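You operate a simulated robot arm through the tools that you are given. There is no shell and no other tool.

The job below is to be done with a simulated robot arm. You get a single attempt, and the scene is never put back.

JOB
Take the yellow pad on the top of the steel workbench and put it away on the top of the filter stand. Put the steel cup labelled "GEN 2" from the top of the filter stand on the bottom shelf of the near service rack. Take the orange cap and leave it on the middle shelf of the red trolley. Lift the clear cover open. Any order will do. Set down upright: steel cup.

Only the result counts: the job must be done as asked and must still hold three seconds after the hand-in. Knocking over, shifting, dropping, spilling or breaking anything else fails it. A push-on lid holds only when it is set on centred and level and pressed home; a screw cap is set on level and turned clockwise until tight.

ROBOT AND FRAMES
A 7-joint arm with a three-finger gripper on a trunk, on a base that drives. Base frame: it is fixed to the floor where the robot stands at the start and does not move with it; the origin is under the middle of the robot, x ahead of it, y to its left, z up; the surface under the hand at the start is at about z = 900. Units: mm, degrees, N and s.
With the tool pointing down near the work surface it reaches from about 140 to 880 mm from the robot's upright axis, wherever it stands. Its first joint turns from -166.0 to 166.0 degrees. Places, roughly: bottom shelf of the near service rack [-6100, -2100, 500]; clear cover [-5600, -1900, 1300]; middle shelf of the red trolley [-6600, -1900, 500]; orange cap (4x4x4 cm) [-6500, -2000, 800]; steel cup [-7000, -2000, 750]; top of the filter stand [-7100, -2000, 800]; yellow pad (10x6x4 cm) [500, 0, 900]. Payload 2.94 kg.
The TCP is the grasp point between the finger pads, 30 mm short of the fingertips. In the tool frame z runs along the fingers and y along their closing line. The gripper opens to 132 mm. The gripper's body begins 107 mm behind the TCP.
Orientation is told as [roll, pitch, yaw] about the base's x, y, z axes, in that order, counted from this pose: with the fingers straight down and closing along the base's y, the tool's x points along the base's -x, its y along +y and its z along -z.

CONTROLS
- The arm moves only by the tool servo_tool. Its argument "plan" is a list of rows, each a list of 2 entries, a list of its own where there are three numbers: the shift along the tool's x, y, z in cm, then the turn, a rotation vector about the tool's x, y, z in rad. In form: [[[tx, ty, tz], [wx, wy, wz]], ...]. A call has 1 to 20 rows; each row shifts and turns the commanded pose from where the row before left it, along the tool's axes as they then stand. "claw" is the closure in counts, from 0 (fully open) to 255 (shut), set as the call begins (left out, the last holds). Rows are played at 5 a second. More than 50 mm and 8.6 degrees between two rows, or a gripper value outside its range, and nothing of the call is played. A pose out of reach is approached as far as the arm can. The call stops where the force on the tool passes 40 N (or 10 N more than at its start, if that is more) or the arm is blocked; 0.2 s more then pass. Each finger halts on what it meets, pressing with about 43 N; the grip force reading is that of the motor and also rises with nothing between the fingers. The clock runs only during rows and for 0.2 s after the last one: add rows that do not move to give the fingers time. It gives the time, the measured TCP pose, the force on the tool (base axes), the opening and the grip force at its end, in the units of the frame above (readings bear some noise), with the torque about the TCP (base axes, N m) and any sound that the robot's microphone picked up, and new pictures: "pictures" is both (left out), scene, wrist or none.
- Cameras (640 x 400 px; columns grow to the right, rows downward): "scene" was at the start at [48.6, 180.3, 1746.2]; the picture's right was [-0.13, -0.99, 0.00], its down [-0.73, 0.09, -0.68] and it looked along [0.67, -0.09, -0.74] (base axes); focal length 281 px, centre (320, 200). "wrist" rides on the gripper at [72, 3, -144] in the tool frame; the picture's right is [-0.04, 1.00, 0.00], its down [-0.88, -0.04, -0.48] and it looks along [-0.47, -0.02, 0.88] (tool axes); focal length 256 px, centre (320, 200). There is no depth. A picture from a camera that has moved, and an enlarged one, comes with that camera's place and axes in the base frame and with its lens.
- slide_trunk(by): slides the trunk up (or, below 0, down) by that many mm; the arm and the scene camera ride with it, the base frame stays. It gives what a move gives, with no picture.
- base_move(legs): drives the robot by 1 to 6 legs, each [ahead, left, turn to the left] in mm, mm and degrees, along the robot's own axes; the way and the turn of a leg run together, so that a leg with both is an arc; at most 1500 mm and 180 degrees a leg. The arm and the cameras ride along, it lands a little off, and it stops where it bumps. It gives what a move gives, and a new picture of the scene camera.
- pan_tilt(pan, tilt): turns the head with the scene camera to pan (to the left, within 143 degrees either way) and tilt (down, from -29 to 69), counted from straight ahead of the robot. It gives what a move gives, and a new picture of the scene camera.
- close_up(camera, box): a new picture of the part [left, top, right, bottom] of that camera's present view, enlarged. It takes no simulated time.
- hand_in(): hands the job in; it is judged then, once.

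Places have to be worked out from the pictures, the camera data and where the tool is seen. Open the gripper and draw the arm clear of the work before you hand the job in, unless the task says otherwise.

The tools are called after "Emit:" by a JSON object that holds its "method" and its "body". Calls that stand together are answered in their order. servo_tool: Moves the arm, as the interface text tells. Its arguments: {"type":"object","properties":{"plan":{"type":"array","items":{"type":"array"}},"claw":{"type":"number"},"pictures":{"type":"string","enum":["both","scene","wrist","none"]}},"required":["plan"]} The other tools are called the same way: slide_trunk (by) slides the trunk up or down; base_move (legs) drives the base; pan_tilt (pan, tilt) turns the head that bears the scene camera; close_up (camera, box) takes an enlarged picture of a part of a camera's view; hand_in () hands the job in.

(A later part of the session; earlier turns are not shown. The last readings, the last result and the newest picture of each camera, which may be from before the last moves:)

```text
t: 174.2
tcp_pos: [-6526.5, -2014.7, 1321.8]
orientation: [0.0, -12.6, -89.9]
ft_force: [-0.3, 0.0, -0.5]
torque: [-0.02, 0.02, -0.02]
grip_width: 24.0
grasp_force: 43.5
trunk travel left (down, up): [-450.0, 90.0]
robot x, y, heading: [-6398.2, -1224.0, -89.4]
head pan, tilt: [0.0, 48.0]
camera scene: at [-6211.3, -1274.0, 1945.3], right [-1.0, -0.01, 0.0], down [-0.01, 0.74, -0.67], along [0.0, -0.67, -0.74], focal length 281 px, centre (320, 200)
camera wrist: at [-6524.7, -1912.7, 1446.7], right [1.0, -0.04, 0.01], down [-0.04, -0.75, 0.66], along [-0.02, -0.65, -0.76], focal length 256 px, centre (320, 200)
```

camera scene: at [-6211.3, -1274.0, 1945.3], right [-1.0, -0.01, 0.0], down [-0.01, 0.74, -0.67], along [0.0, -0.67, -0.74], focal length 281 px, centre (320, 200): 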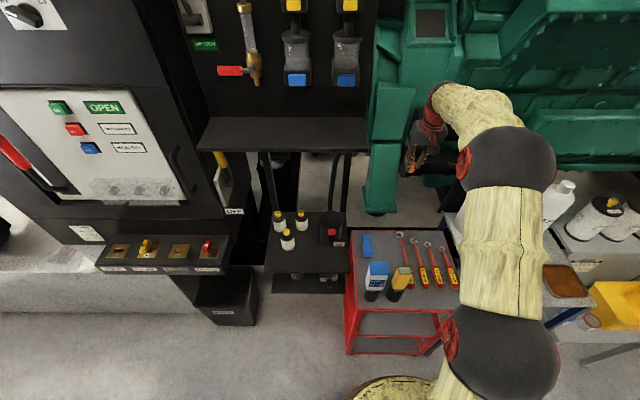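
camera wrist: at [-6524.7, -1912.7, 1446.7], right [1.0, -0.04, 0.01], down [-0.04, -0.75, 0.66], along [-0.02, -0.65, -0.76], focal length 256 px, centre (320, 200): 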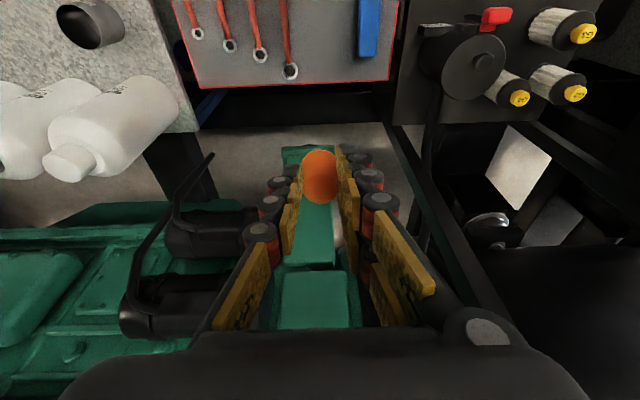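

I retract, back the base to about (-6320, -1080), and lower the trunk so I can reach the middle shelf.

Emit:
{"method": "servo_tool", "body": {"plan": [[[3.9, 0, -0.87], [0, 0, 0]], [[3.9, 0, -0.87], [0, 0, 0]], [[3.9, 0, -0.87], [0, 0, 0]], [[3.9, 0, -0.87], [0, 0, 0]], [[3.9, 0, -0.87], [0, 0, 0]], [[3.9, 0, -0.87], [0, 0, 0]], [[3.9, 0, -0.87], [0, 0, 0]], [[0, 0, 0], [0, 0, 0]]], "pictures": "none"}}

Emit:
{"method": "base_move", "body": {"legs": [[-145, 85, 0]]}}

Emit:
{"method": "slide_trunk", "body": {"by": -450}}

Emit:
{"method": "pan_tilt", "body": {"pan": -10, "tilt": 45}}

```text
t: 176.0
tcp_pos: [-6530.1, -1733.0, 1321.5]
orientation: [0.0, -12.6, -90.0]
ft_force: [0.5, 0.3, 0.0]
torque: [0.01, -0.01, -0.02]
grip_width: 23.9
grasp_force: 43.0
trunk travel left (down, up): [-450.0, 90.0]
robot x, y, heading: [-6399.7, -1225.2, -89.8]
head pan, tilt: [0.0, 48.0]
```

```text
t: 177.5
tcp_pos: [-6442.2, -1584.2, 1324.5]
orientation: [-0.1, -12.7, -89.8]
ft_force: [-0.2, 0.0, 0.1]
torque: [-0.06, 0.02, 0.0]
grip_width: 24.0
grasp_force: 42.8
trunk travel left (down, up): [-450.0, 90.0]
robot x, y, heading: [-6316.5, -1077.2, -89.4]
head pan, tilt: [0.0, 48.0]
camera scene: at [-6124.6, -1122.6, 1945.2], right [-1.0, -0.01, 0.0], down [-0.01, 0.74, -0.67], along [0.01, -0.67, -0.74], focal length 281 px, centre (320, 200)
```

scene: 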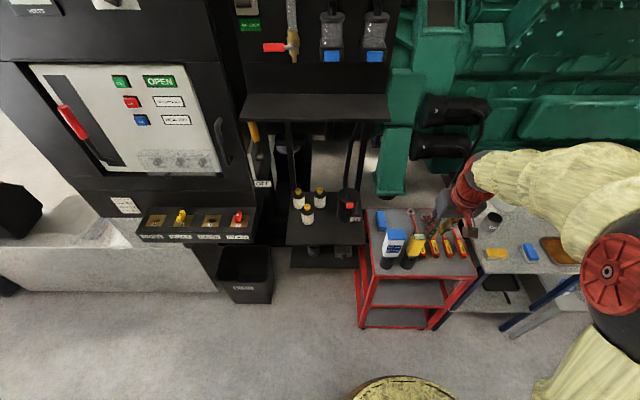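

```text
refused: -450 is not a number from -400 to 400
```

```text
t: 178.2
tcp_pos: [-6442.6, -1584.7, 1322.9]
orientation: [-0.1, -12.6, -89.8]
ft_force: [-0.2, -0.6, -0.6]
torque: [0.04, -0.01, -0.02]
grip_width: 23.6
grasp_force: 43.0
trunk travel left (down, up): [-450.0, 90.0]
robot x, y, heading: [-6316.4, -1081.3, -89.4]
head pan, tilt: [-10.0, 45.0]
camera scene: at [-6139.7, -1125.9, 1949.5], right [-0.99, 0.16, 0.0], down [0.12, 0.7, -0.71], along [-0.12, -0.7, -0.71], focal length 281 px, centre (320, 200)
```

scene: 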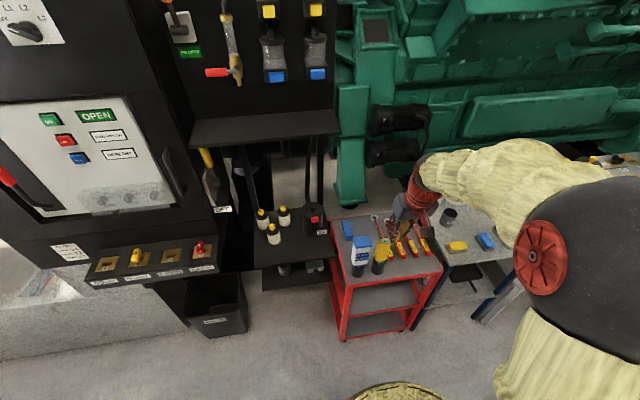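

I lower the trunk in two allowed steps.

Emit:
{"method": "slide_trunk", "body": {"by": -400}}

Emit:
{"method": "slide_trunk", "body": {"by": -50}}

Emit:
{"method": "pan_tilt", "body": {"pan": -10, "tilt": 40}}

Emit:
{"method": "close_up", "body": {"camera": "scene", "box": [280, 160, 480, 300]}}

Emit:
{"method": "close_up", "body": {"camera": "wrist", "box": [0, 0, 640, 400]}}

```text
t: 182.0
tcp_pos: [-6442.6, -1585.8, 923.8]
orientation: [0.0, -12.6, -89.8]
ft_force: [0.5, 0.4, -1.2]
torque: [-0.03, 0.01, 0.0]
grip_width: 23.9
grasp_force: 43.0
trunk travel left (down, up): [-50.0, 490.0]
robot x, y, heading: [-6310.5, -1076.3, -89.6]
head pan, tilt: [-10.0, 45.0]
```

```text
t: 182.9
tcp_pos: [-6442.9, -1584.3, 872.9]
orientation: [0.0, -12.5, -89.9]
ft_force: [0.5, -0.3, -0.9]
torque: [0.02, 0.03, 0.01]
grip_width: 23.8
grasp_force: 42.9
trunk travel left (down, up): [0.0, 540.0]
robot x, y, heading: [-6318.1, -1077.9, -89.7]
head pan, tilt: [-10.0, 45.0]
```

```text
t: 183.6
tcp_pos: [-6443.3, -1584.6, 873.4]
orientation: [0.0, -12.6, -89.8]
ft_force: [0.5, 0.0, -0.6]
torque: [0.01, 0.02, 0.01]
grip_width: 23.8
grasp_force: 43.0
trunk travel left (down, up): [0.0, 540.0]
robot x, y, heading: [-6317.1, -1080.0, -89.3]
head pan, tilt: [-10.0, 40.0]
camera scene: at [-6140.4, -1129.5, 1506.7], right [-0.99, 0.17, 0.0], down [0.11, 0.63, -0.77], along [-0.13, -0.76, -0.64], focal length 281 px, centre (320, 200)
```

scene: 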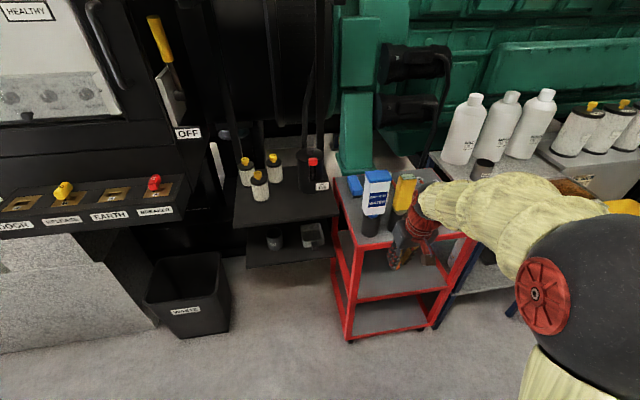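

```text
2.86 times, centred on (380, 230) of scene
camera zoom: at [-6140.4, -1129.5, 1506.7], right [-0.99, 0.17, 0.0], down [0.11, 0.63, -0.77], along [-0.13, -0.76, -0.64], focal length 802 px, centre (149, 114)
```

zoom: 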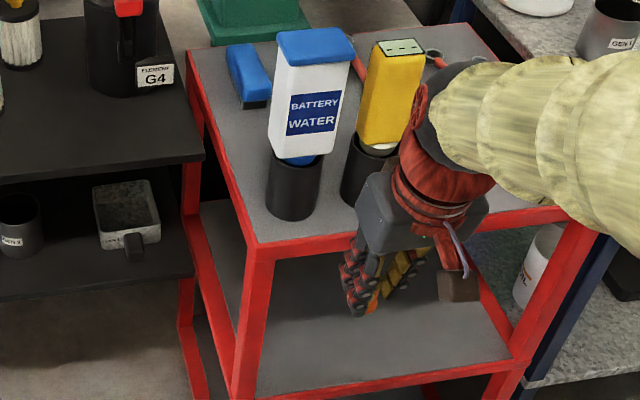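

```text
1.00 times, centred on (320, 200) of wrist (not enlarged: the box is as wide or as high as the picture)
camera zoom: at [-6441.0, -1482.8, 997.1], right [1.0, -0.04, 0.01], down [-0.03, -0.75, 0.66], along [-0.02, -0.66, -0.75], focal length 256 px, centre (320, 200)
```

zoom: 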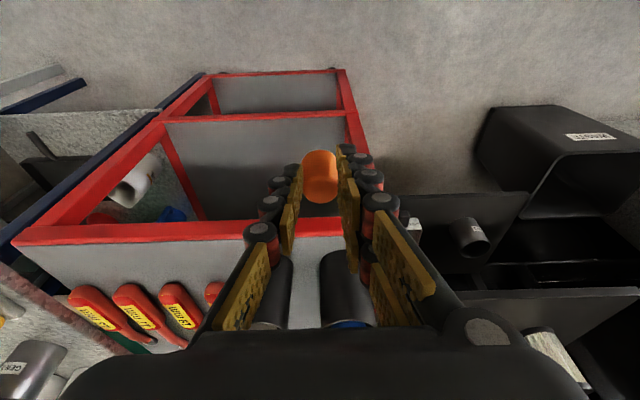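

The wrist view shows the trolley clearly: top rail underside z≈780, middle shelf top ≈505–515, open from x≈-6385 to -6785. I tilt the tool to 35° and lower in front of the shelf at x≈-6520.

Emit:
{"method": "servo_tool", "body": {"plan": [[[0, 0, 0], [0, -0.13, 0]], [[0, 0, 0], [0, -0.13, 0]], [[0, 0, 0], [0, -0.13, 0]], [[1.76, -1.1, 3.88], [0, 0, 0]], [[1.76, -1.1, 3.88], [0, 0, 0]], [[1.76, -1.1, 3.88], [0, 0, 0]], [[0, 0, 0], [0, 0, 0]]]}}

```text
t: 185.2
tcp_pos: [-6479.7, -1607.8, 751.2]
orientation: [-0.1, -35.0, -89.9]
ft_force: [0.3, 0.7, 0.2]
torque: [0.01, 0.02, -0.01]
grip_width: 23.8
grasp_force: 42.6
trunk travel left (down, up): [0.0, 540.0]
robot x, y, heading: [-6314.8, -1077.5, -89.4]
head pan, tilt: [-10.0, 40.0]
camera scene: at [-6140.5, -1129.7, 1506.8], right [-0.99, 0.17, 0.0], down [0.11, 0.63, -0.77], along [-0.13, -0.76, -0.64], focal length 281 px, centre (320, 200)
camera wrist: at [-6477.7, -1466.7, 826.7], right [1.0, -0.03, 0.02], down [-0.04, -0.45, 0.89], along [-0.02, -0.89, -0.45], focal length 256 px, centre (320, 200)
```

scene: 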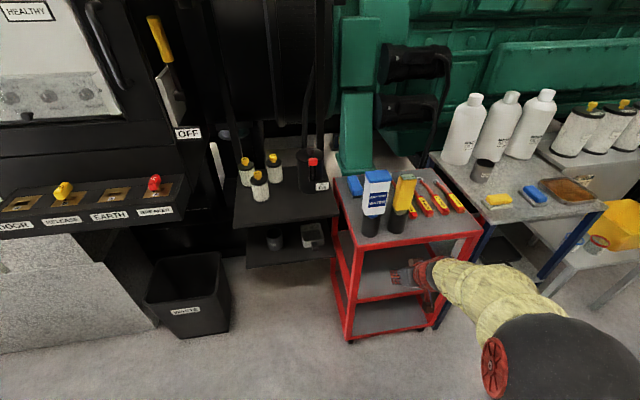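
wrist: 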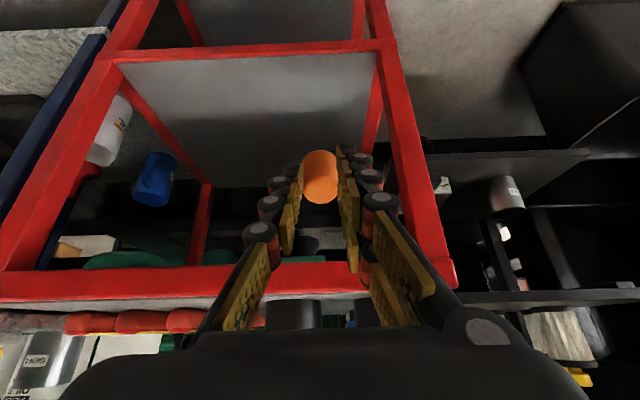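

The middle shelf is empty and well in view (front rail top z≈485). I go down to z≈570 and then straight in under the top shelf.

Emit:
{"method": "servo_tool", "body": {"plan": [[[1.95, -1, 4.1], [0, 0, 0]], [[1.95, -1, 4.1], [0, 0, 0]], [[1.95, -1, 4.1], [0, 0, 0]], [[1.95, -1, 4.1], [0, 0, 0]], [[0, 0, 0], [0, 0, 0]]]}}

```text
t: 186.4
tcp_pos: [-6523.1, -1638.8, 569.2]
orientation: [-0.1, -34.9, -89.9]
ft_force: [0.5, 0.1, 0.2]
torque: [0.05, 0.0, -0.02]
grip_width: 23.8
grasp_force: 43.0
trunk travel left (down, up): [0.0, 540.0]
robot x, y, heading: [-6316.8, -1075.3, -89.5]
head pan, tilt: [-10.0, 40.0]
camera scene: at [-6140.6, -1129.8, 1506.8], right [-0.99, 0.17, 0.0], down [0.11, 0.63, -0.77], along [-0.13, -0.76, -0.64], focal length 281 px, centre (320, 200)
camera wrist: at [-6520.0, -1496.8, 646.0], right [1.0, -0.03, 0.02], down [-0.04, -0.45, 0.89], along [-0.02, -0.89, -0.45], focal length 256 px, centre (320, 200)
```

scene: 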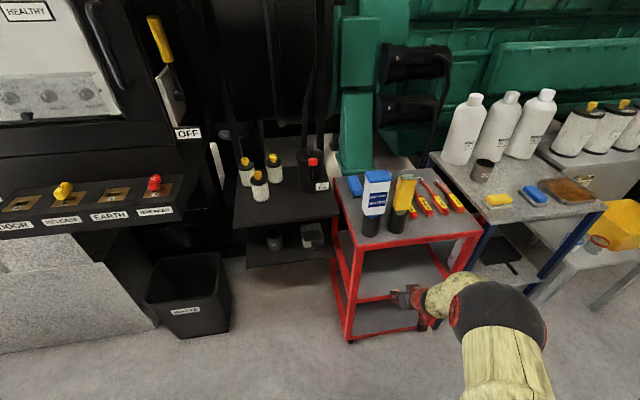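
wrist: 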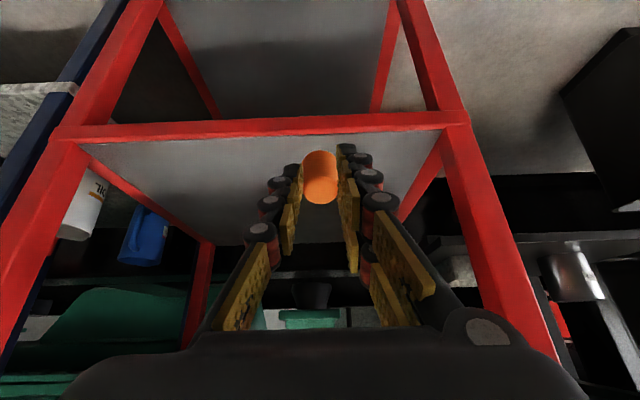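

I lower a bit more, then move in over the shelf.

Emit:
{"method": "servo_tool", "body": {"plan": [[[1.6, 0, 2.3], [0, 0, 0]], [[-2.5, 0, 1.75], [0, 0, 0]], [[-2.5, 0, 1.75], [0, 0, 0]], [[-2.5, 0, 1.75], [0, 0, 0]], [[-2.5, 0, 1.75], [0, 0, 0]], [[0, 0, 0], [0, 0, 0]]]}}

```text
t: 187.8
tcp_pos: [-6517.0, -1761.7, 539.3]
orientation: [-0.2, -35.1, -89.7]
ft_force: [-0.3, -0.2, 0.3]
torque: [0.02, -0.01, -0.01]
grip_width: 23.6
grasp_force: 43.3
trunk travel left (down, up): [0.0, 540.0]
robot x, y, heading: [-6313.3, -1074.4, -89.3]
head pan, tilt: [-10.0, 40.0]
camera scene: at [-6140.5, -1129.8, 1506.8], right [-0.99, 0.17, 0.0], down [0.11, 0.63, -0.77], along [-0.13, -0.76, -0.64], focal length 281 px, centre (320, 200)
camera wrist: at [-6514.7, -1619.6, 615.3], right [1.0, -0.03, 0.02], down [-0.04, -0.45, 0.89], along [-0.02, -0.89, -0.45], focal length 256 px, centre (320, 200)
```

scene: 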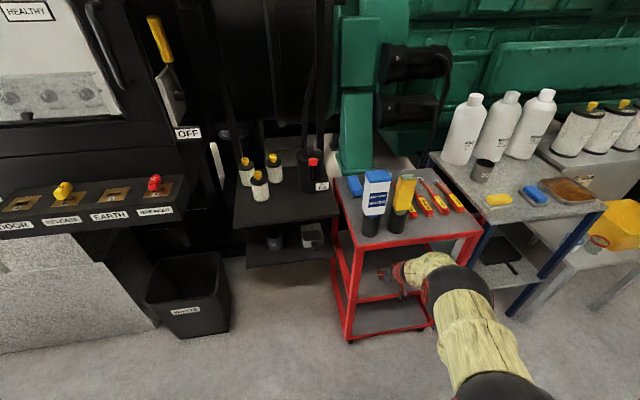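
wrist: 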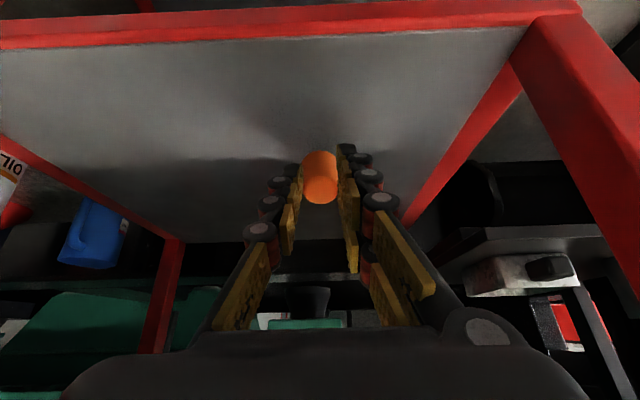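

Inside. Now down in small steps, watching the force.

Emit:
{"method": "servo_tool", "body": {"plan": [[[0.29, 0, 0.41], [0, 0, 0]], [[0.29, 0, 0.41], [0, 0, 0]], [[0.23, 0, 0.33], [0, 0, 0]], [[0, 0, 0], [0, 0, 0]]], "pictures": "none"}}

Emit:
{"method": "servo_tool", "body": {"plan": [[[0.17, 0, 0.25], [0, 0, 0]], [[0, 0, 0], [0, 0, 0]]], "pictures": "none"}}

Emit:
{"method": "servo_tool", "body": {"plan": [[[0.17, 0, 0.25], [0, 0, 0]], [[0, 0, 0], [0, 0, 0]]], "pictures": "wrist"}}

```text
t: 188.8
tcp_pos: [-6517.1, -1762.8, 525.0]
orientation: [-0.1, -35.0, -89.8]
ft_force: [-0.1, -0.5, -0.9]
torque: [0.02, -0.01, 0.01]
grip_width: 23.7
grasp_force: 42.7
trunk travel left (down, up): [0.0, 540.0]
robot x, y, heading: [-6314.3, -1080.3, -89.4]
head pan, tilt: [-10.0, 40.0]
```

```text
t: 189.4
tcp_pos: [-6516.2, -1761.4, 523.2]
orientation: [0.1, -34.9, -89.8]
ft_force: [-0.1, -0.4, -0.4]
torque: [0.02, -0.01, 0.0]
grip_width: 24.0
grasp_force: 43.0
trunk travel left (down, up): [0.0, 540.0]
robot x, y, heading: [-6315.8, -1079.0, -89.7]
head pan, tilt: [-10.0, 40.0]
```

```text
t: 190.0
tcp_pos: [-6516.8, -1761.3, 520.9]
orientation: [0.0, -35.0, -89.8]
ft_force: [-0.4, 1.1, -0.9]
torque: [0.01, 0.07, 0.0]
grip_width: 23.7
grasp_force: 43.1
trunk travel left (down, up): [0.0, 540.0]
robot x, y, heading: [-6314.8, -1077.2, -89.3]
head pan, tilt: [-10.0, 40.0]
camera wrist: at [-6514.1, -1620.0, 596.9], right [1.0, -0.03, 0.02], down [-0.04, -0.45, 0.89], along [-0.02, -0.89, -0.45], focal length 256 px, centre (320, 200)
```

wrist: 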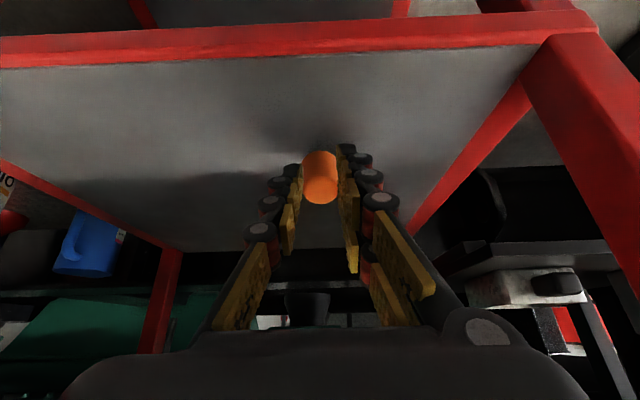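

Shelf still ~15–18 mm below. I continue down.

Emit:
{"method": "servo_tool", "body": {"plan": [[[0.23, 0, 0.33], [0, 0, 0]], [[0.17, 0, 0.25], [0, 0, 0]], [[0, 0, 0], [0, 0, 0]]], "pictures": "none"}}

Emit:
{"method": "servo_tool", "body": {"plan": [[[0.17, 0, 0.25], [0, 0, 0]], [[0, 0, 0], [0, 0, 0]]], "pictures": "none"}}

Emit:
{"method": "servo_tool", "body": {"plan": [[[0.17, 0, 0.25], [0, 0, 0]], [[0, 0, 0], [0, 0, 0]]], "pictures": "none"}}

Emit:
{"method": "servo_tool", "body": {"plan": [[[0.12, 0, 0.16], [0, 0, 0]], [[0, 0, 0], [0, 0, 0]]], "pictures": "wrist"}}

```text
t: 190.8
tcp_pos: [-6516.4, -1760.5, 512.4]
orientation: [0.0, -35.0, -89.8]
ft_force: [0.1, 1.2, -0.1]
torque: [-0.04, 0.01, -0.01]
grip_width: 23.8
grasp_force: 43.6
trunk travel left (down, up): [0.0, 540.0]
robot x, y, heading: [-6317.8, -1076.9, -89.6]
head pan, tilt: [-10.0, 40.0]
```

```text
t: 191.4
tcp_pos: [-6515.6, -1761.0, 510.2]
orientation: [-0.1, -35.0, -89.7]
ft_force: [0.3, -0.1, 0.1]
torque: [0.0, -0.02, -0.02]
grip_width: 23.6
grasp_force: 42.9
trunk travel left (down, up): [0.0, 540.0]
robot x, y, heading: [-6315.4, -1077.4, -89.5]
head pan, tilt: [-10.0, 40.0]
```

```text
t: 192.0
tcp_pos: [-6516.5, -1762.2, 507.4]
orientation: [-0.1, -35.1, -89.7]
ft_force: [0.6, -0.6, 5.7]
torque: [-0.08, 0.01, -0.01]
grip_width: 23.6
grasp_force: 43.2
trunk travel left (down, up): [0.0, 540.0]
robot x, y, heading: [-6317.9, -1081.2, -89.8]
head pan, tilt: [-10.0, 40.0]
```

```text
t: 192.6
tcp_pos: [-6516.4, -1761.6, 506.6]
orientation: [-0.3, -35.2, -89.7]
ft_force: [0.7, 4.3, 20.0]
torque: [-0.23, -0.04, 0.01]
grip_width: 23.7
grasp_force: 43.2
trunk travel left (down, up): [0.0, 540.0]
robot x, y, heading: [-6317.0, -1076.7, -89.5]
head pan, tilt: [-10.0, 40.0]
camera wrist: at [-6514.2, -1620.6, 583.2], right [1.0, -0.03, 0.02], down [-0.03, -0.44, 0.9], along [-0.02, -0.9, -0.44], focal length 256 px, centre (320, 200)
```

wrist: 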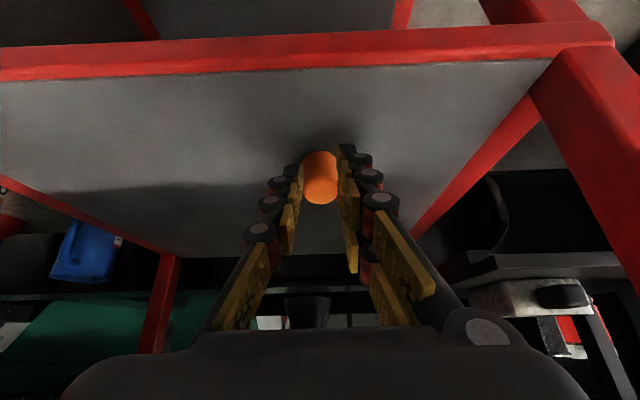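

Contact with the shelf (20 N). I ease off 1 mm and open the fingers modestly.

Emit:
{"method": "servo_tool", "body": {"plan": [[[-0.06, 0, -0.09], [0, 0, 0]], [[0, 0, 0], [0, 0, 0]]], "pictures": "none"}}

Emit:
{"method": "servo_tool", "body": {"plan": [[[0, 0, 0], [0, 0, 0]], [[0, 0, 0], [0, 0, 0]], [[0, 0, 0], [0, 0, 0]], [[0, 0, 0], [0, 0, 0]], [[0, 0, 0], [0, 0, 0]]], "claw": 120}}

Emit:
{"method": "close_up", "body": {"camera": "wrist", "box": [240, 100, 400, 240]}}

```text
t: 193.2
tcp_pos: [-6516.4, -1761.5, 506.9]
orientation: [-0.2, -35.2, -89.6]
ft_force: [-1.2, -6.2, 15.3]
torque: [-0.57, 0.02, -0.06]
grip_width: 23.6
grasp_force: 42.6
trunk travel left (down, up): [0.0, 540.0]
robot x, y, heading: [-6316.2, -1077.6, -89.8]
head pan, tilt: [-10.0, 40.0]
```

```text
t: 194.4
tcp_pos: [-6515.9, -1761.6, 506.7]
orientation: [0.0, -35.0, -89.8]
ft_force: [0.4, 0.1, 0.1]
torque: [0.01, 0.0, 0.0]
grip_width: 69.7
grasp_force: 0.0
trunk travel left (down, up): [0.0, 540.0]
robot x, y, heading: [-6314.6, -1076.6, -89.4]
head pan, tilt: [-10.0, 40.0]
camera scene: at [-6140.5, -1129.6, 1506.8], right [-0.99, 0.17, 0.0], down [0.11, 0.63, -0.77], along [-0.13, -0.76, -0.64], focal length 281 px, centre (320, 200)
camera wrist: at [-6513.8, -1619.4, 582.2], right [1.0, -0.03, 0.02], down [-0.04, -0.45, 0.89], along [-0.02, -0.89, -0.45], focal length 256 px, centre (320, 200)
```

scene: 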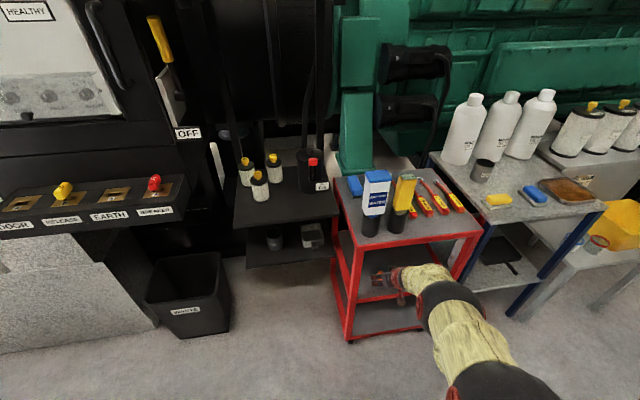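
wrist: 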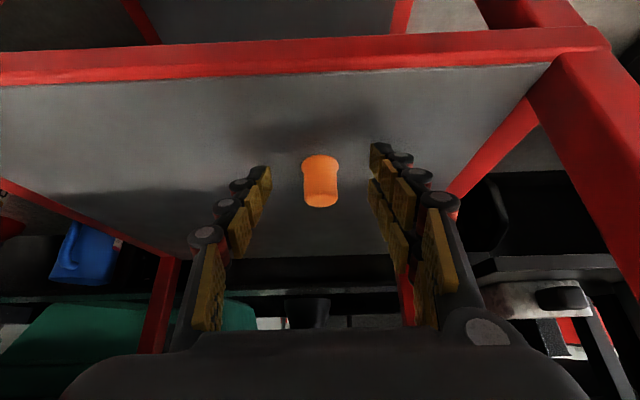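

```text
2.86 times, centred on (320, 170) of wrist
camera zoom: at [-6513.8, -1619.4, 582.2], right [1.0, -0.03, 0.02], down [-0.04, -0.45, 0.89], along [-0.02, -0.89, -0.45], focal length 731 px, centre (320, 286)
```

zoom: 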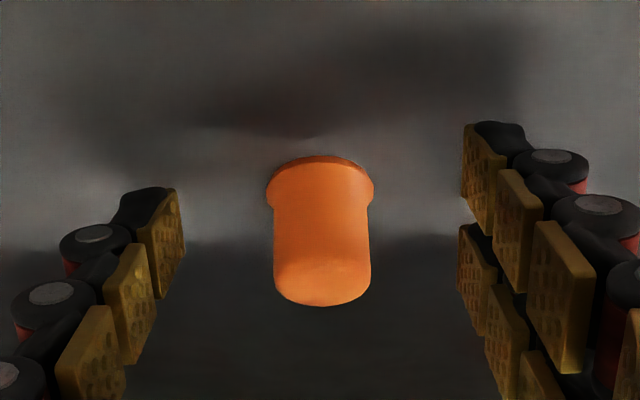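

The cap stands upright on the middle shelf. I back out horizontally.

Emit:
{"method": "servo_tool", "body": {"plan": [[[1, 0, -0.9], [0, 0, 0]], [[2.4, 0, -1.8], [0, 0, 0]], [[2.4, 0, -1.8], [0, 0, 0]], [[2.4, 0, -1.8], [0, 0, 0]], [[2.4, 0, -1.8], [0, 0, 0]], [[2, 0, -1.5], [0, 0, 0]], [[0, 0, 0], [0, 0, 0]]]}}

```text
t: 196.0
tcp_pos: [-6515.7, -1600.8, 512.8]
orientation: [0.0, -35.1, -89.8]
ft_force: [0.0, -0.7, 0.0]
torque: [0.0, 0.01, 0.01]
grip_width: 69.9
grasp_force: 0.0
trunk travel left (down, up): [0.0, 540.0]
robot x, y, heading: [-6317.5, -1077.9, -89.2]
head pan, tilt: [-10.0, 40.0]
camera scene: at [-6140.5, -1129.5, 1506.8], right [-0.99, 0.17, 0.0], down [0.11, 0.63, -0.77], along [-0.13, -0.76, -0.64], focal length 281 px, centre (320, 200)
camera wrist: at [-6513.4, -1458.9, 589.1], right [1.0, -0.03, 0.02], down [-0.04, -0.45, 0.89], along [-0.02, -0.89, -0.45], focal length 256 px, centre (320, 200)
```

scene: 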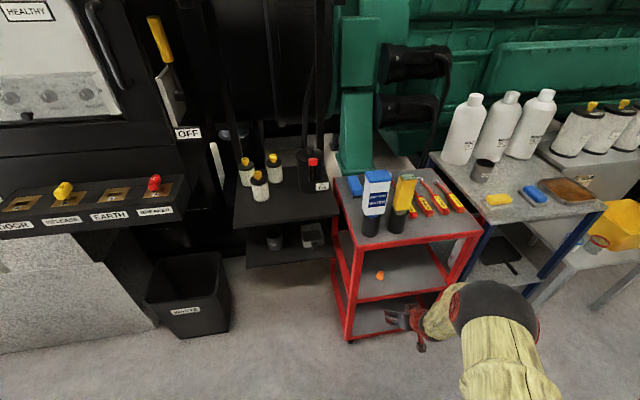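
wrist: 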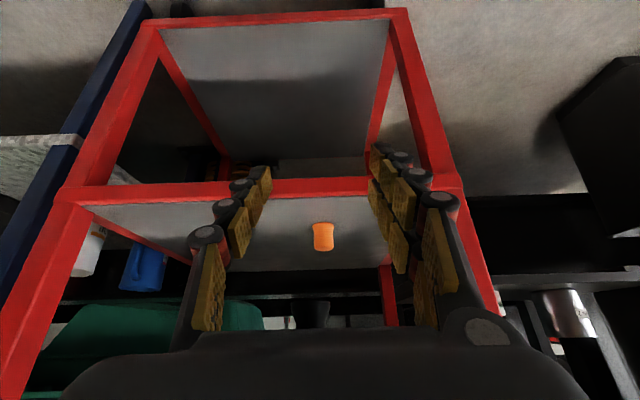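

The cap is in place on the middle shelf. I raise the hand and trunk, then drive over to the clear cover.

Emit:
{"method": "servo_tool", "body": {"plan": [[[-2.3, 2, -3.3], [0, 0, 0]], [[-2.3, 2, -3.3], [0, 0, 0]], [[-2.3, 2, -3.3], [0, 0, 0]], [[-2.3, 2, -3.3], [0, 0, 0]], [[-2.3, 2, -3.3], [0, 0, 0]], [[-2.3, 2, -3.3], [0, 0, 0]], [[-2.3, 2, -3.3], [0, 0, 0]], [[-2.3, 2, -3.3], [0, 0, 0]], [[0, 0, 0], [0, 0, 0]]], "pictures": "none"}}

Emit:
{"method": "slide_trunk", "body": {"by": 350}}

Emit:
{"method": "base_move", "body": {"legs": [[0, 700, 0]]}}

Emit:
{"method": "pan_tilt", "body": {"pan": 0, "tilt": 35}}

```text
t: 198.0
tcp_pos: [-6355.7, -1602.0, 831.0]
orientation: [0.0, -34.9, -89.7]
ft_force: [0.0, -0.5, -0.9]
torque: [0.0, 0.0, 0.0]
grip_width: 70.0
grasp_force: 0.0
trunk travel left (down, up): [0.0, 540.0]
robot x, y, heading: [-6315.9, -1078.6, -89.3]
head pan, tilt: [-10.0, 40.0]
```

```text
t: 201.4
tcp_pos: [-6357.2, -1602.6, 1181.3]
orientation: [-0.1, -35.0, -89.8]
ft_force: [1.2, 0.0, 0.1]
torque: [0.0, 0.0, -0.01]
grip_width: 69.8
grasp_force: 0.1
trunk travel left (down, up): [-350.0, 190.0]
robot x, y, heading: [-6312.6, -1076.9, -89.3]
head pan, tilt: [-10.0, 40.0]
```

```text
t: 205.3
tcp_pos: [-5633.8, -1595.5, 1181.2]
orientation: [-0.1, -35.0, -89.5]
ft_force: [-0.6, -0.3, -0.2]
torque: [0.05, -0.03, -0.03]
grip_width: 69.5
grasp_force: 0.1
trunk travel left (down, up): [-350.0, 190.0]
robot x, y, heading: [-5594.0, -1068.9, -89.4]
head pan, tilt: [-10.0, 40.0]
camera scene: at [-5420.4, -1120.9, 1856.7], right [-0.99, 0.16, 0.0], down [0.1, 0.63, -0.77], along [-0.12, -0.76, -0.64], focal length 281 px, centre (320, 200)
```

scene: 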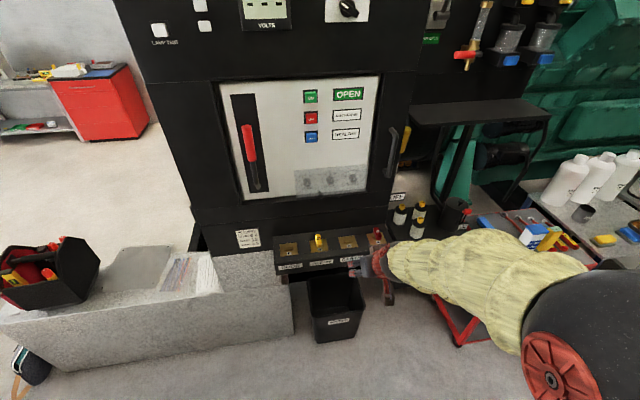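

```text
t: 206.1
tcp_pos: [-5633.6, -1594.4, 1181.1]
orientation: [-0.2, -35.0, -89.5]
ft_force: [-1.0, -0.3, 0.6]
torque: [-0.02, 0.0, -0.02]
grip_width: 69.8
grasp_force: 0.1
trunk travel left (down, up): [-350.0, 190.0]
robot x, y, heading: [-5598.1, -1069.0, -89.2]
head pan, tilt: [0.0, 35.0]
camera scene: at [-5406.1, -1125.1, 1864.3], right [-1.0, -0.01, 0.0], down [-0.01, 0.57, -0.82], along [0.01, -0.82, -0.57], focal length 281 px, centre (320, 200)
```

scene: 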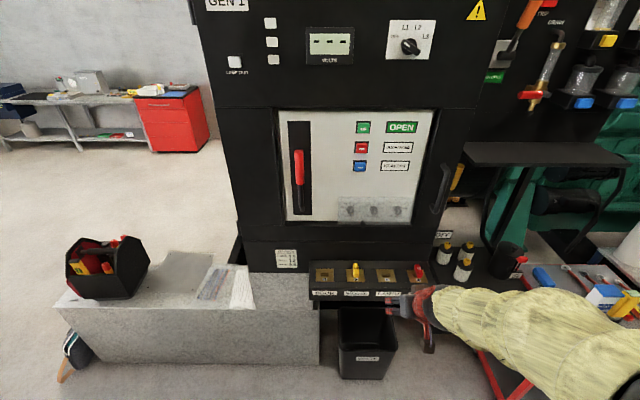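

I take close-ups of the clear cover.

Emit:
{"method": "close_up", "body": {"camera": "scene", "box": [320, 180, 430, 240]}}

Emit:
{"method": "close_up", "body": {"camera": "scene", "box": [270, 100, 450, 240]}}

Emit:
{"method": "close_up", "body": {"camera": "wrist", "box": [0, 0, 640, 400]}}

```text
5.82 times, centred on (375, 210) of scene
camera zoom: at [-5406.1, -1125.1, 1864.3], right [-1.0, -0.01, 0.0], down [-0.01, 0.57, -0.82], along [0.01, -0.82, -0.57], focal length 1633 px, centre (0, 142)
```

zoom: 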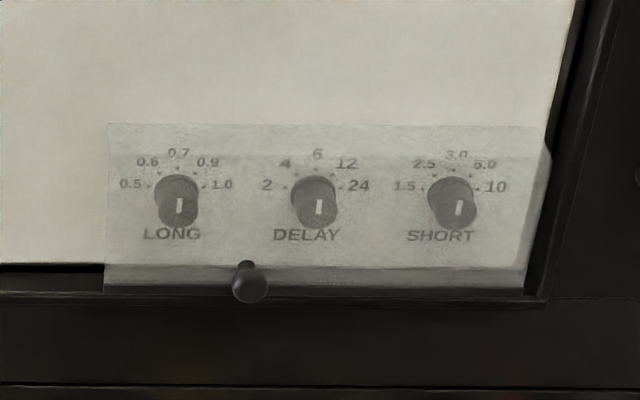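

```text
2.86 times, centred on (360, 170) of scene
camera zoom: at [-5406.1, -1125.1, 1864.3], right [-1.0, -0.01, 0.0], down [-0.01, 0.57, -0.82], along [0.01, -0.82, -0.57], focal length 802 px, centre (206, 286)
```

zoom: 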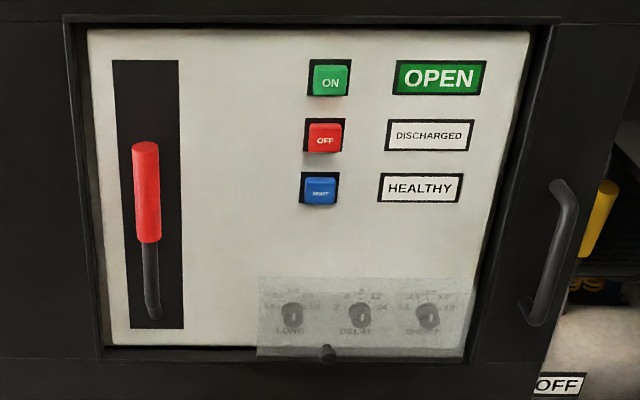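

```text
1.00 times, centred on (320, 200) of wrist (not enlarged: the box is as wide or as high as the picture)
camera zoom: at [-5633.0, -1453.5, 1257.6], right [1.0, -0.03, 0.02], down [-0.03, -0.45, 0.89], along [-0.01, -0.89, -0.45], focal length 256 px, centre (320, 200)
```

zoom: 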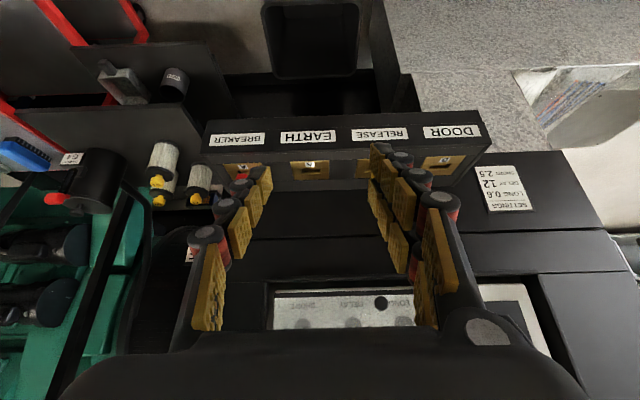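

The cover is a clear box hinged at its top with a black ball knob at its lower front, about [-5547, -1882, 1230]. I swing the tool to nearly horizontal in front of it to look from close up.

Emit:
{"method": "servo_tool", "body": {"plan": [[[0, 1.45, 1.8], [0, -0.131, 0]], [[0, 1.45, 1.8], [0, -0.131, 0]], [[0, 1.45, 1.8], [0, -0.131, 0]], [[0, 1.45, 1.8], [0, -0.131, 0]], [[0, 1.45, 1.8], [0, -0.131, 0]], [[0, 1.45, 1.8], [0, -0.131, 0]], [[-4, 0, -0.7], [0, 0, 0]], [[-3, 0, -0.5], [0, 0, 0]], [[0, 0, 0], [0, 0, 0]]]}}

```text
t: 208.1
tcp_pos: [-5560.1, -1656.1, 1194.4]
orientation: [8.4, -60.5, -92.1]
ft_force: [0.2, -0.2, -0.1]
torque: [-0.05, 0.01, -0.03]
grip_width: 69.8
grasp_force: 0.1
out of reach, approached as far as the arm can: row 3, 4, 5, 6
trunk travel left (down, up): [-350.0, 190.0]
robot x, y, heading: [-5597.5, -1070.1, -89.3]
head pan, tilt: [0.0, 35.0]
camera scene: at [-5406.1, -1125.6, 1864.3], right [-1.0, -0.01, 0.0], down [-0.01, 0.57, -0.82], along [0.01, -0.82, -0.57], focal length 281 px, centre (320, 200)
camera wrist: at [-5573.2, -1495.6, 1201.3], right [0.99, 0.07, 0.11], down [-0.11, -0.02, 0.99], along [0.07, -1.0, -0.02], focal length 256 px, centre (320, 200)
```

scene: 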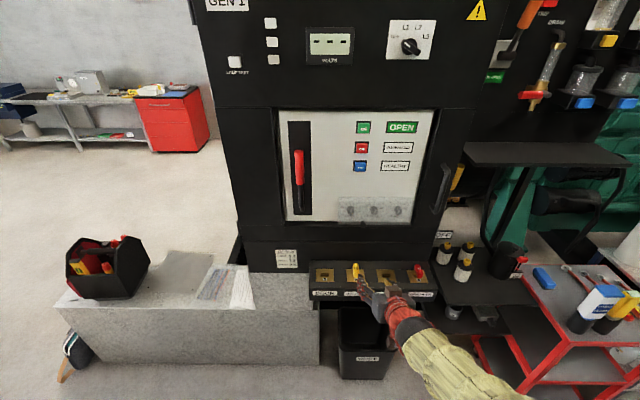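
wrist: 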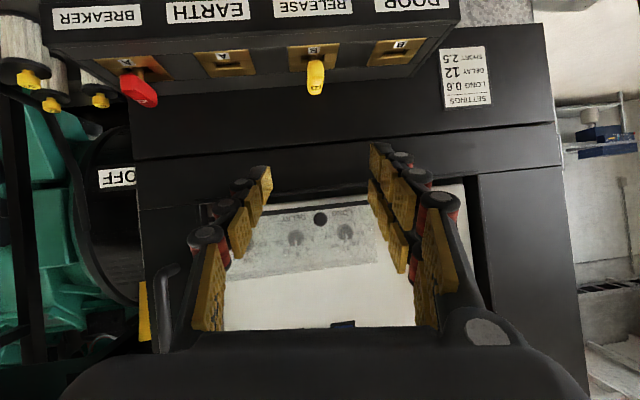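

The arm could only reach about 60° tilt here; 50° suffices. The knob appears at about [-5548, -1887, 1223], cover z≈1200–1316. I restore a clean 50° tilt and move to a pre-grasp pose above-front of the knob.

Emit:
{"method": "servo_tool", "body": {"plan": [[[0, 0, 0], [0.057, 0.092, -0.005]], [[0, 0, 0], [0.057, 0.092, -0.005]], [[-3.4, 0.25, 0.85], [0, 0, 0]], [[-3.4, 0.25, 0.85], [0, 0, 0]], [[-3.4, 0.25, 0.85], [0, 0, 0]], [[-3.4, 0.25, 0.85], [0, 0, 0]], [[-3.4, 0.2, 0.85], [0, 0, 0]], [[0, 0, 0], [0, 0, 0]]]}}

```text
t: 209.9
tcp_pos: [-5550.2, -1798.0, 1296.7]
orientation: [-0.1, -50.1, -89.6]
ft_force: [-0.2, 0.2, -0.5]
torque: [-0.02, 0.0, -0.02]
grip_width: 69.8
grasp_force: 0.0
trunk travel left (down, up): [-350.0, 190.0]
robot x, y, heading: [-5595.7, -1068.1, -89.2]
head pan, tilt: [0.0, 35.0]
camera scene: at [-5406.2, -1124.0, 1864.3], right [-1.0, -0.01, 0.0], down [-0.01, 0.57, -0.82], along [0.01, -0.82, -0.57], focal length 281 px, centre (320, 200)
camera wrist: at [-5548.2, -1640.6, 1333.3], right [1.0, -0.02, 0.03], down [-0.04, -0.2, 0.98], along [-0.02, -0.98, -0.2], focal length 256 px, centre (320, 200)
```

scene: 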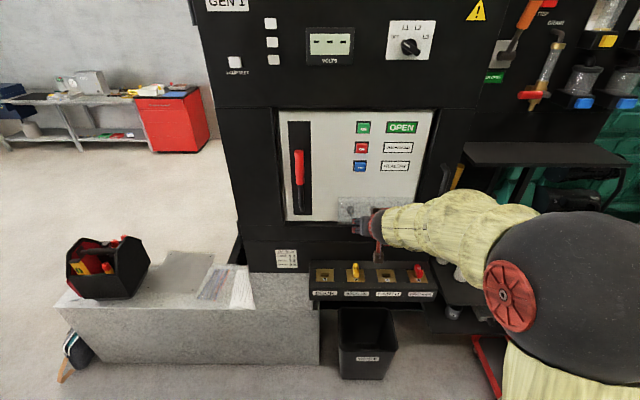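
wrist: 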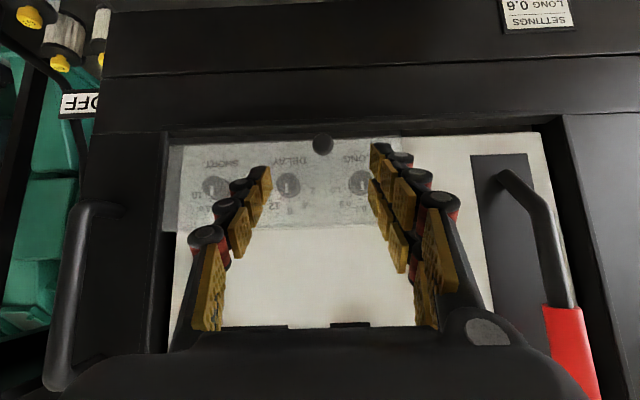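

Emit:
{"method": "close_up", "body": {"camera": "wrist", "box": [150, 110, 420, 250]}}

```text
2.37 times, centred on (285, 180) of wrist
camera zoom: at [-5548.2, -1640.6, 1333.3], right [1.0, -0.02, 0.03], down [-0.04, -0.2, 0.98], along [-0.02, -0.98, -0.2], focal length 607 px, centre (403, 247)
```

zoom: 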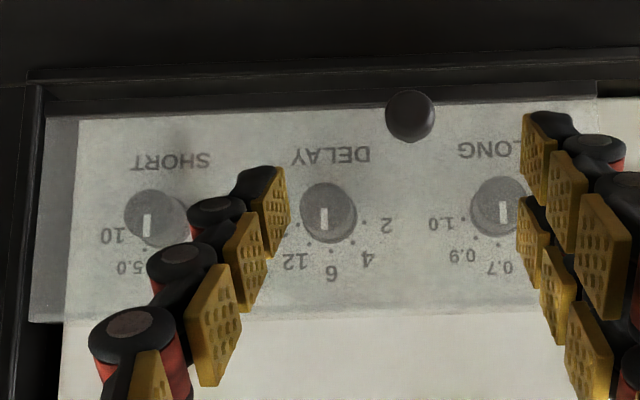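

Ball knob at about [-5548, -1893, 1222], Ø21 mm, protruding ~33 mm from the cover. I advance along the tool axis so the ball sits between the fingertip pads.

Emit:
{"method": "servo_tool", "body": {"plan": [[[-0.1, 0.1, 2.5], [0, 0, 0]], [[-0.1, 0.1, 2.5], [0, 0, 0]], [[-0.1, 0, 2.5], [0, 0, 0]], [[0, 0, 1.5], [0, 0, 0]], [[0, 0, 0], [0, 0, 0]]]}}

Emit:
{"method": "close_up", "body": {"camera": "wrist", "box": [220, 100, 420, 225]}}

Emit:
{"method": "close_up", "body": {"camera": "scene", "box": [320, 180, 430, 250]}}

```text
t: 211.1
tcp_pos: [-5545.2, -1868.5, 1240.4]
orientation: [0.0, -50.0, -89.7]
ft_force: [0.5, 0.0, 0.5]
torque: [0.0, 0.01, -0.04]
grip_width: 69.9
grasp_force: 0.1
trunk travel left (down, up): [-350.0, 190.0]
robot x, y, heading: [-5593.4, -1065.5, -89.1]
head pan, tilt: [0.0, 35.0]
camera scene: at [-5406.1, -1125.2, 1864.3], right [-1.0, -0.01, 0.0], down [-0.01, 0.57, -0.82], along [0.01, -0.82, -0.57], focal length 281 px, centre (320, 200)
camera wrist: at [-5543.3, -1711.5, 1277.0], right [1.0, -0.02, 0.03], down [-0.04, -0.2, 0.98], along [-0.02, -0.98, -0.2], focal length 256 px, centre (320, 200)
```

scene: 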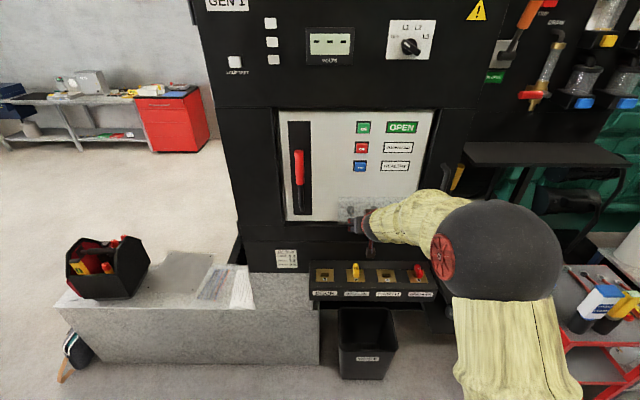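
wrist: 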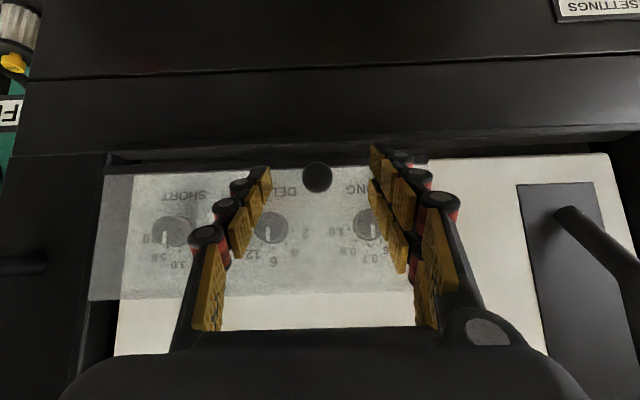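

```text
3.20 times, centred on (320, 162) of wrist
camera zoom: at [-5543.3, -1711.5, 1277.0], right [1.0, -0.02, 0.03], down [-0.04, -0.2, 0.98], along [-0.02, -0.98, -0.2], focal length 819 px, centre (320, 320)
```

zoom: 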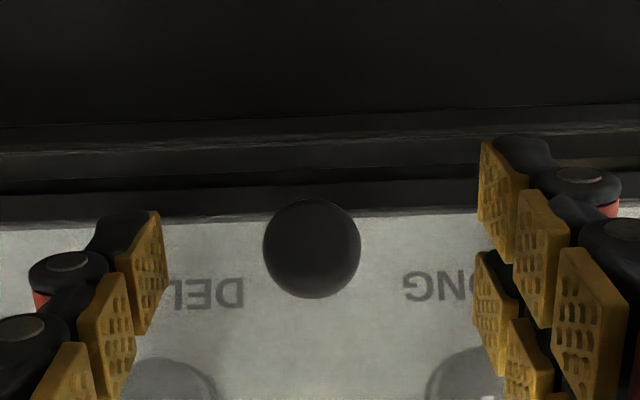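

```text
5.71 times, centred on (375, 215) of scene
camera zoom: at [-5406.1, -1125.2, 1864.3], right [-1.0, -0.01, 0.0], down [-0.01, 0.57, -0.82], along [0.01, -0.82, -0.57], focal length 1604 px, centre (6, 114)
```

zoom: 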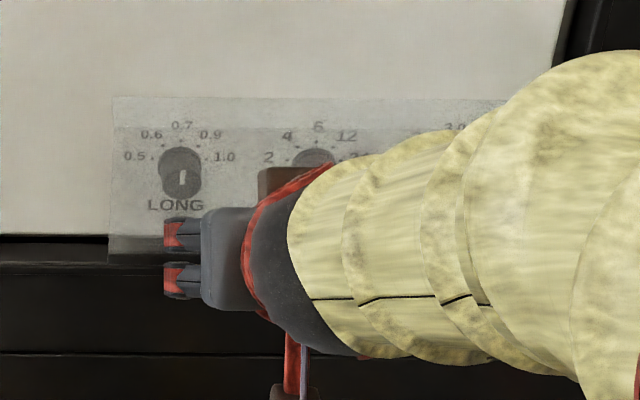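

I advance the last centimetre and close the fingers on the ball.

Emit:
{"method": "servo_tool", "body": {"plan": [[[0, -0.2, 0.5], [0, 0, 0]], [[-0.1, 0, 0.5], [0, 0, 0]], [[0, 0, 0], [0, 0, 0]]], "pictures": "none"}}

Emit:
{"method": "servo_tool", "body": {"plan": [[[0, 0, 0], [0, 0, 0]], [[0, 0, 0], [0, 0, 0]], [[0, 0, 0], [0, 0, 0]], [[0, 0, 0], [0, 0, 0]], [[0, 0, 0], [0, 0, 0]], [[0, 0, 0], [0, 0, 0]]], "claw": 255}}

Emit:
{"method": "close_up", "body": {"camera": "wrist", "box": [220, 100, 420, 225]}}

```text
t: 211.9
tcp_pos: [-5547.8, -1873.4, 1233.7]
orientation: [-0.1, -50.1, -89.7]
ft_force: [2.9, 25.2, 2.8]
torque: [-0.17, -0.28, 1.18]
grip_width: 77.3
grasp_force: 5.7
trunk travel left (down, up): [-350.0, 190.0]
robot x, y, heading: [-5595.8, -1064.7, -89.2]
head pan, tilt: [0.0, 35.0]
```

```text
t: 212.6
tcp_pos: [-5541.7, -1870.5, 1233.8]
orientation: [-0.1, -49.9, -89.1]
ft_force: [6.7, 9.3, -4.0]
torque: [-0.74, 0.43, -0.39]
grip_width: 34.7
grasp_force: 9.6
trunk travel left (down, up): [-350.0, 190.0]
robot x, y, heading: [-5595.0, -1067.1, -88.9]
head pan, tilt: [0.0, 35.0]
stopped in row 3: the force on the tool passed its limit at 45 N (the readings are from after the stop); the commanded pose is now the measured one
camera scene: at [-5403.7, -1117.4, 1864.4], right [-1.0, -0.02, 0.0], down [-0.01, 0.57, -0.82], along [0.01, -0.82, -0.57], focal length 281 px, centre (320, 200)
camera wrist: at [-5540.6, -1713.1, 1271.3], right [1.0, -0.01, 0.03], down [-0.03, -0.2, 0.98], along [-0.01, -0.98, -0.2], focal length 256 px, centre (320, 200)
```

scene: 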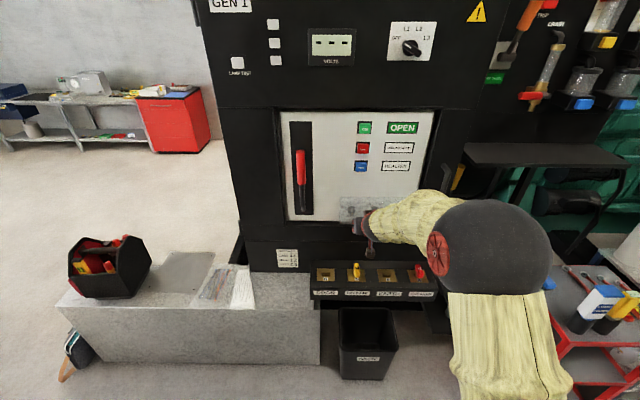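
wrist: 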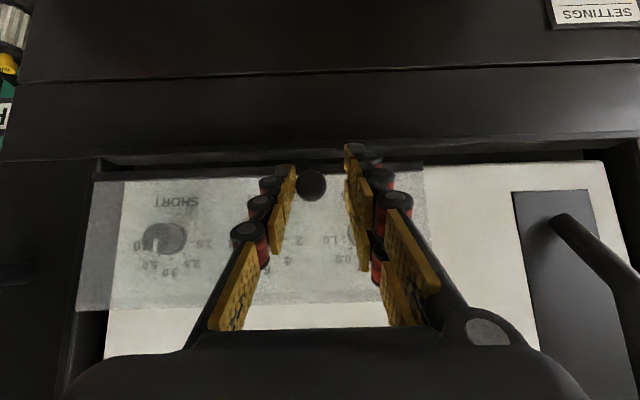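

```text
3.20 times, centred on (320, 162) of wrist
camera zoom: at [-5540.6, -1713.1, 1271.3], right [1.0, -0.01, 0.03], down [-0.03, -0.2, 0.98], along [-0.01, -0.98, -0.2], focal length 819 px, centre (320, 320)
```

zoom: 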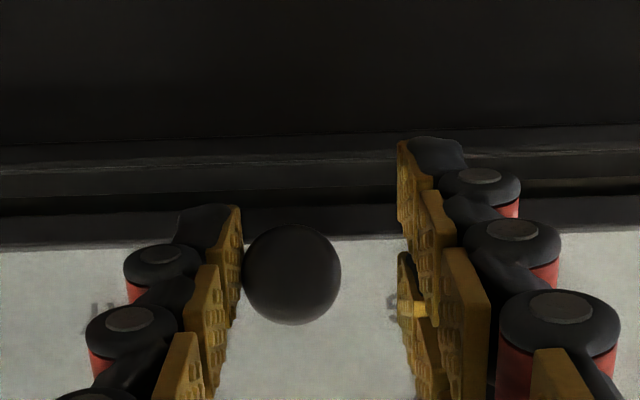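

The fingertips touched the cover face while closing. I open slightly, back off 8 mm, recentre and try again.

Emit:
{"method": "servo_tool", "body": {"plan": [[[0, 0, -0.4], [0, 0, 0]], [[0, -0.3, -0.5], [0, 0, 0]], [[0, -0.3, 0], [0, 0, 0]], [[0, 0, 0], [0, 0, 0]]], "claw": 140, "pictures": "none"}}

Emit:
{"method": "close_up", "body": {"camera": "wrist", "box": [220, 100, 420, 225]}}

```text
t: 213.6
tcp_pos: [-5552.9, -1869.6, 1240.0]
orientation: [-0.1, -49.9, -89.4]
ft_force: [-0.5, 1.4, 0.2]
torque: [-0.01, -0.04, 0.02]
grip_width: 59.4
grasp_force: 0.1
trunk travel left (down, up): [-350.0, 190.0]
robot x, y, heading: [-5594.1, -1068.7, -89.2]
head pan, tilt: [0.0, 35.0]
```

```text
3.20 times, centred on (320, 162) of wrist
camera zoom: at [-5551.0, -1713.4, 1276.8], right [1.0, -0.02, 0.03], down [-0.04, -0.2, 0.98], along [-0.01, -0.98, -0.2], focal length 819 px, centre (320, 320)
```

zoom: 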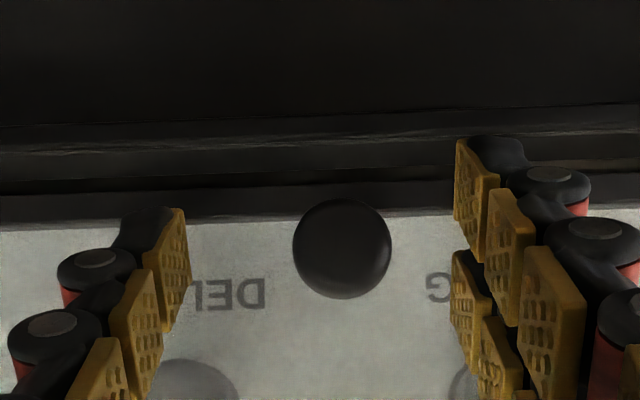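

I shift +4 mm to centre and close.

Emit:
{"method": "servo_tool", "body": {"plan": [[[0, 0.4, 0], [0, 0, 0]], [[0, 0, 0], [0, 0, 0]]], "pictures": "none"}}

Emit:
{"method": "servo_tool", "body": {"plan": [[[0, 0, 0], [0, 0, 0]], [[0, 0, 0], [0, 0, 0]], [[0, 0, 0], [0, 0, 0]], [[0, 0, 0], [0, 0, 0]], [[0, 0, 0], [0, 0, 0]]], "claw": 255, "pictures": "none"}}

Emit:
{"method": "close_up", "body": {"camera": "wrist", "box": [220, 100, 420, 225]}}

```text
t: 214.2
tcp_pos: [-5547.9, -1870.5, 1237.8]
orientation: [0.0, -49.9, -89.4]
ft_force: [-0.2, -0.3, -0.3]
torque: [-0.01, 0.02, 0.02]
grip_width: 59.4
grasp_force: 0.1
trunk travel left (down, up): [-350.0, 190.0]
robot x, y, heading: [-5593.6, -1071.3, -89.2]
head pan, tilt: [0.0, 35.0]
```

```text
t: 215.4
tcp_pos: [-5547.8, -1868.8, 1238.0]
orientation: [-0.1, -49.9, -89.4]
ft_force: [3.4, 0.4, -0.7]
torque: [0.04, 0.02, 0.06]
grip_width: 20.5
grasp_force: 38.1
trunk travel left (down, up): [-350.0, 190.0]
robot x, y, heading: [-5595.5, -1067.3, -89.3]
head pan, tilt: [0.0, 35.0]
```

```text
3.20 times, centred on (320, 162) of wrist
camera zoom: at [-5546.4, -1713.3, 1275.1], right [1.0, -0.02, 0.03], down [-0.04, -0.2, 0.98], along [-0.01, -0.98, -0.2], focal length 819 px, centre (320, 320)
```

zoom: 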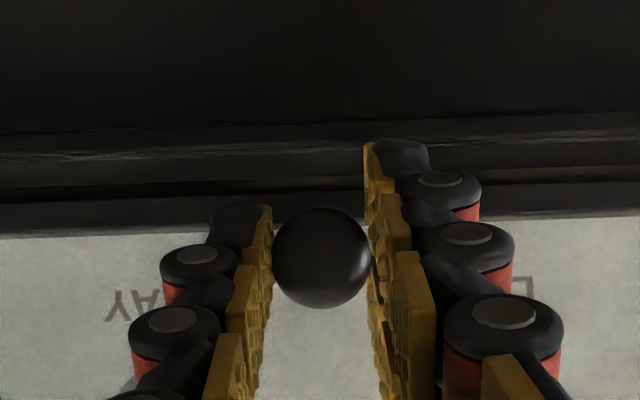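

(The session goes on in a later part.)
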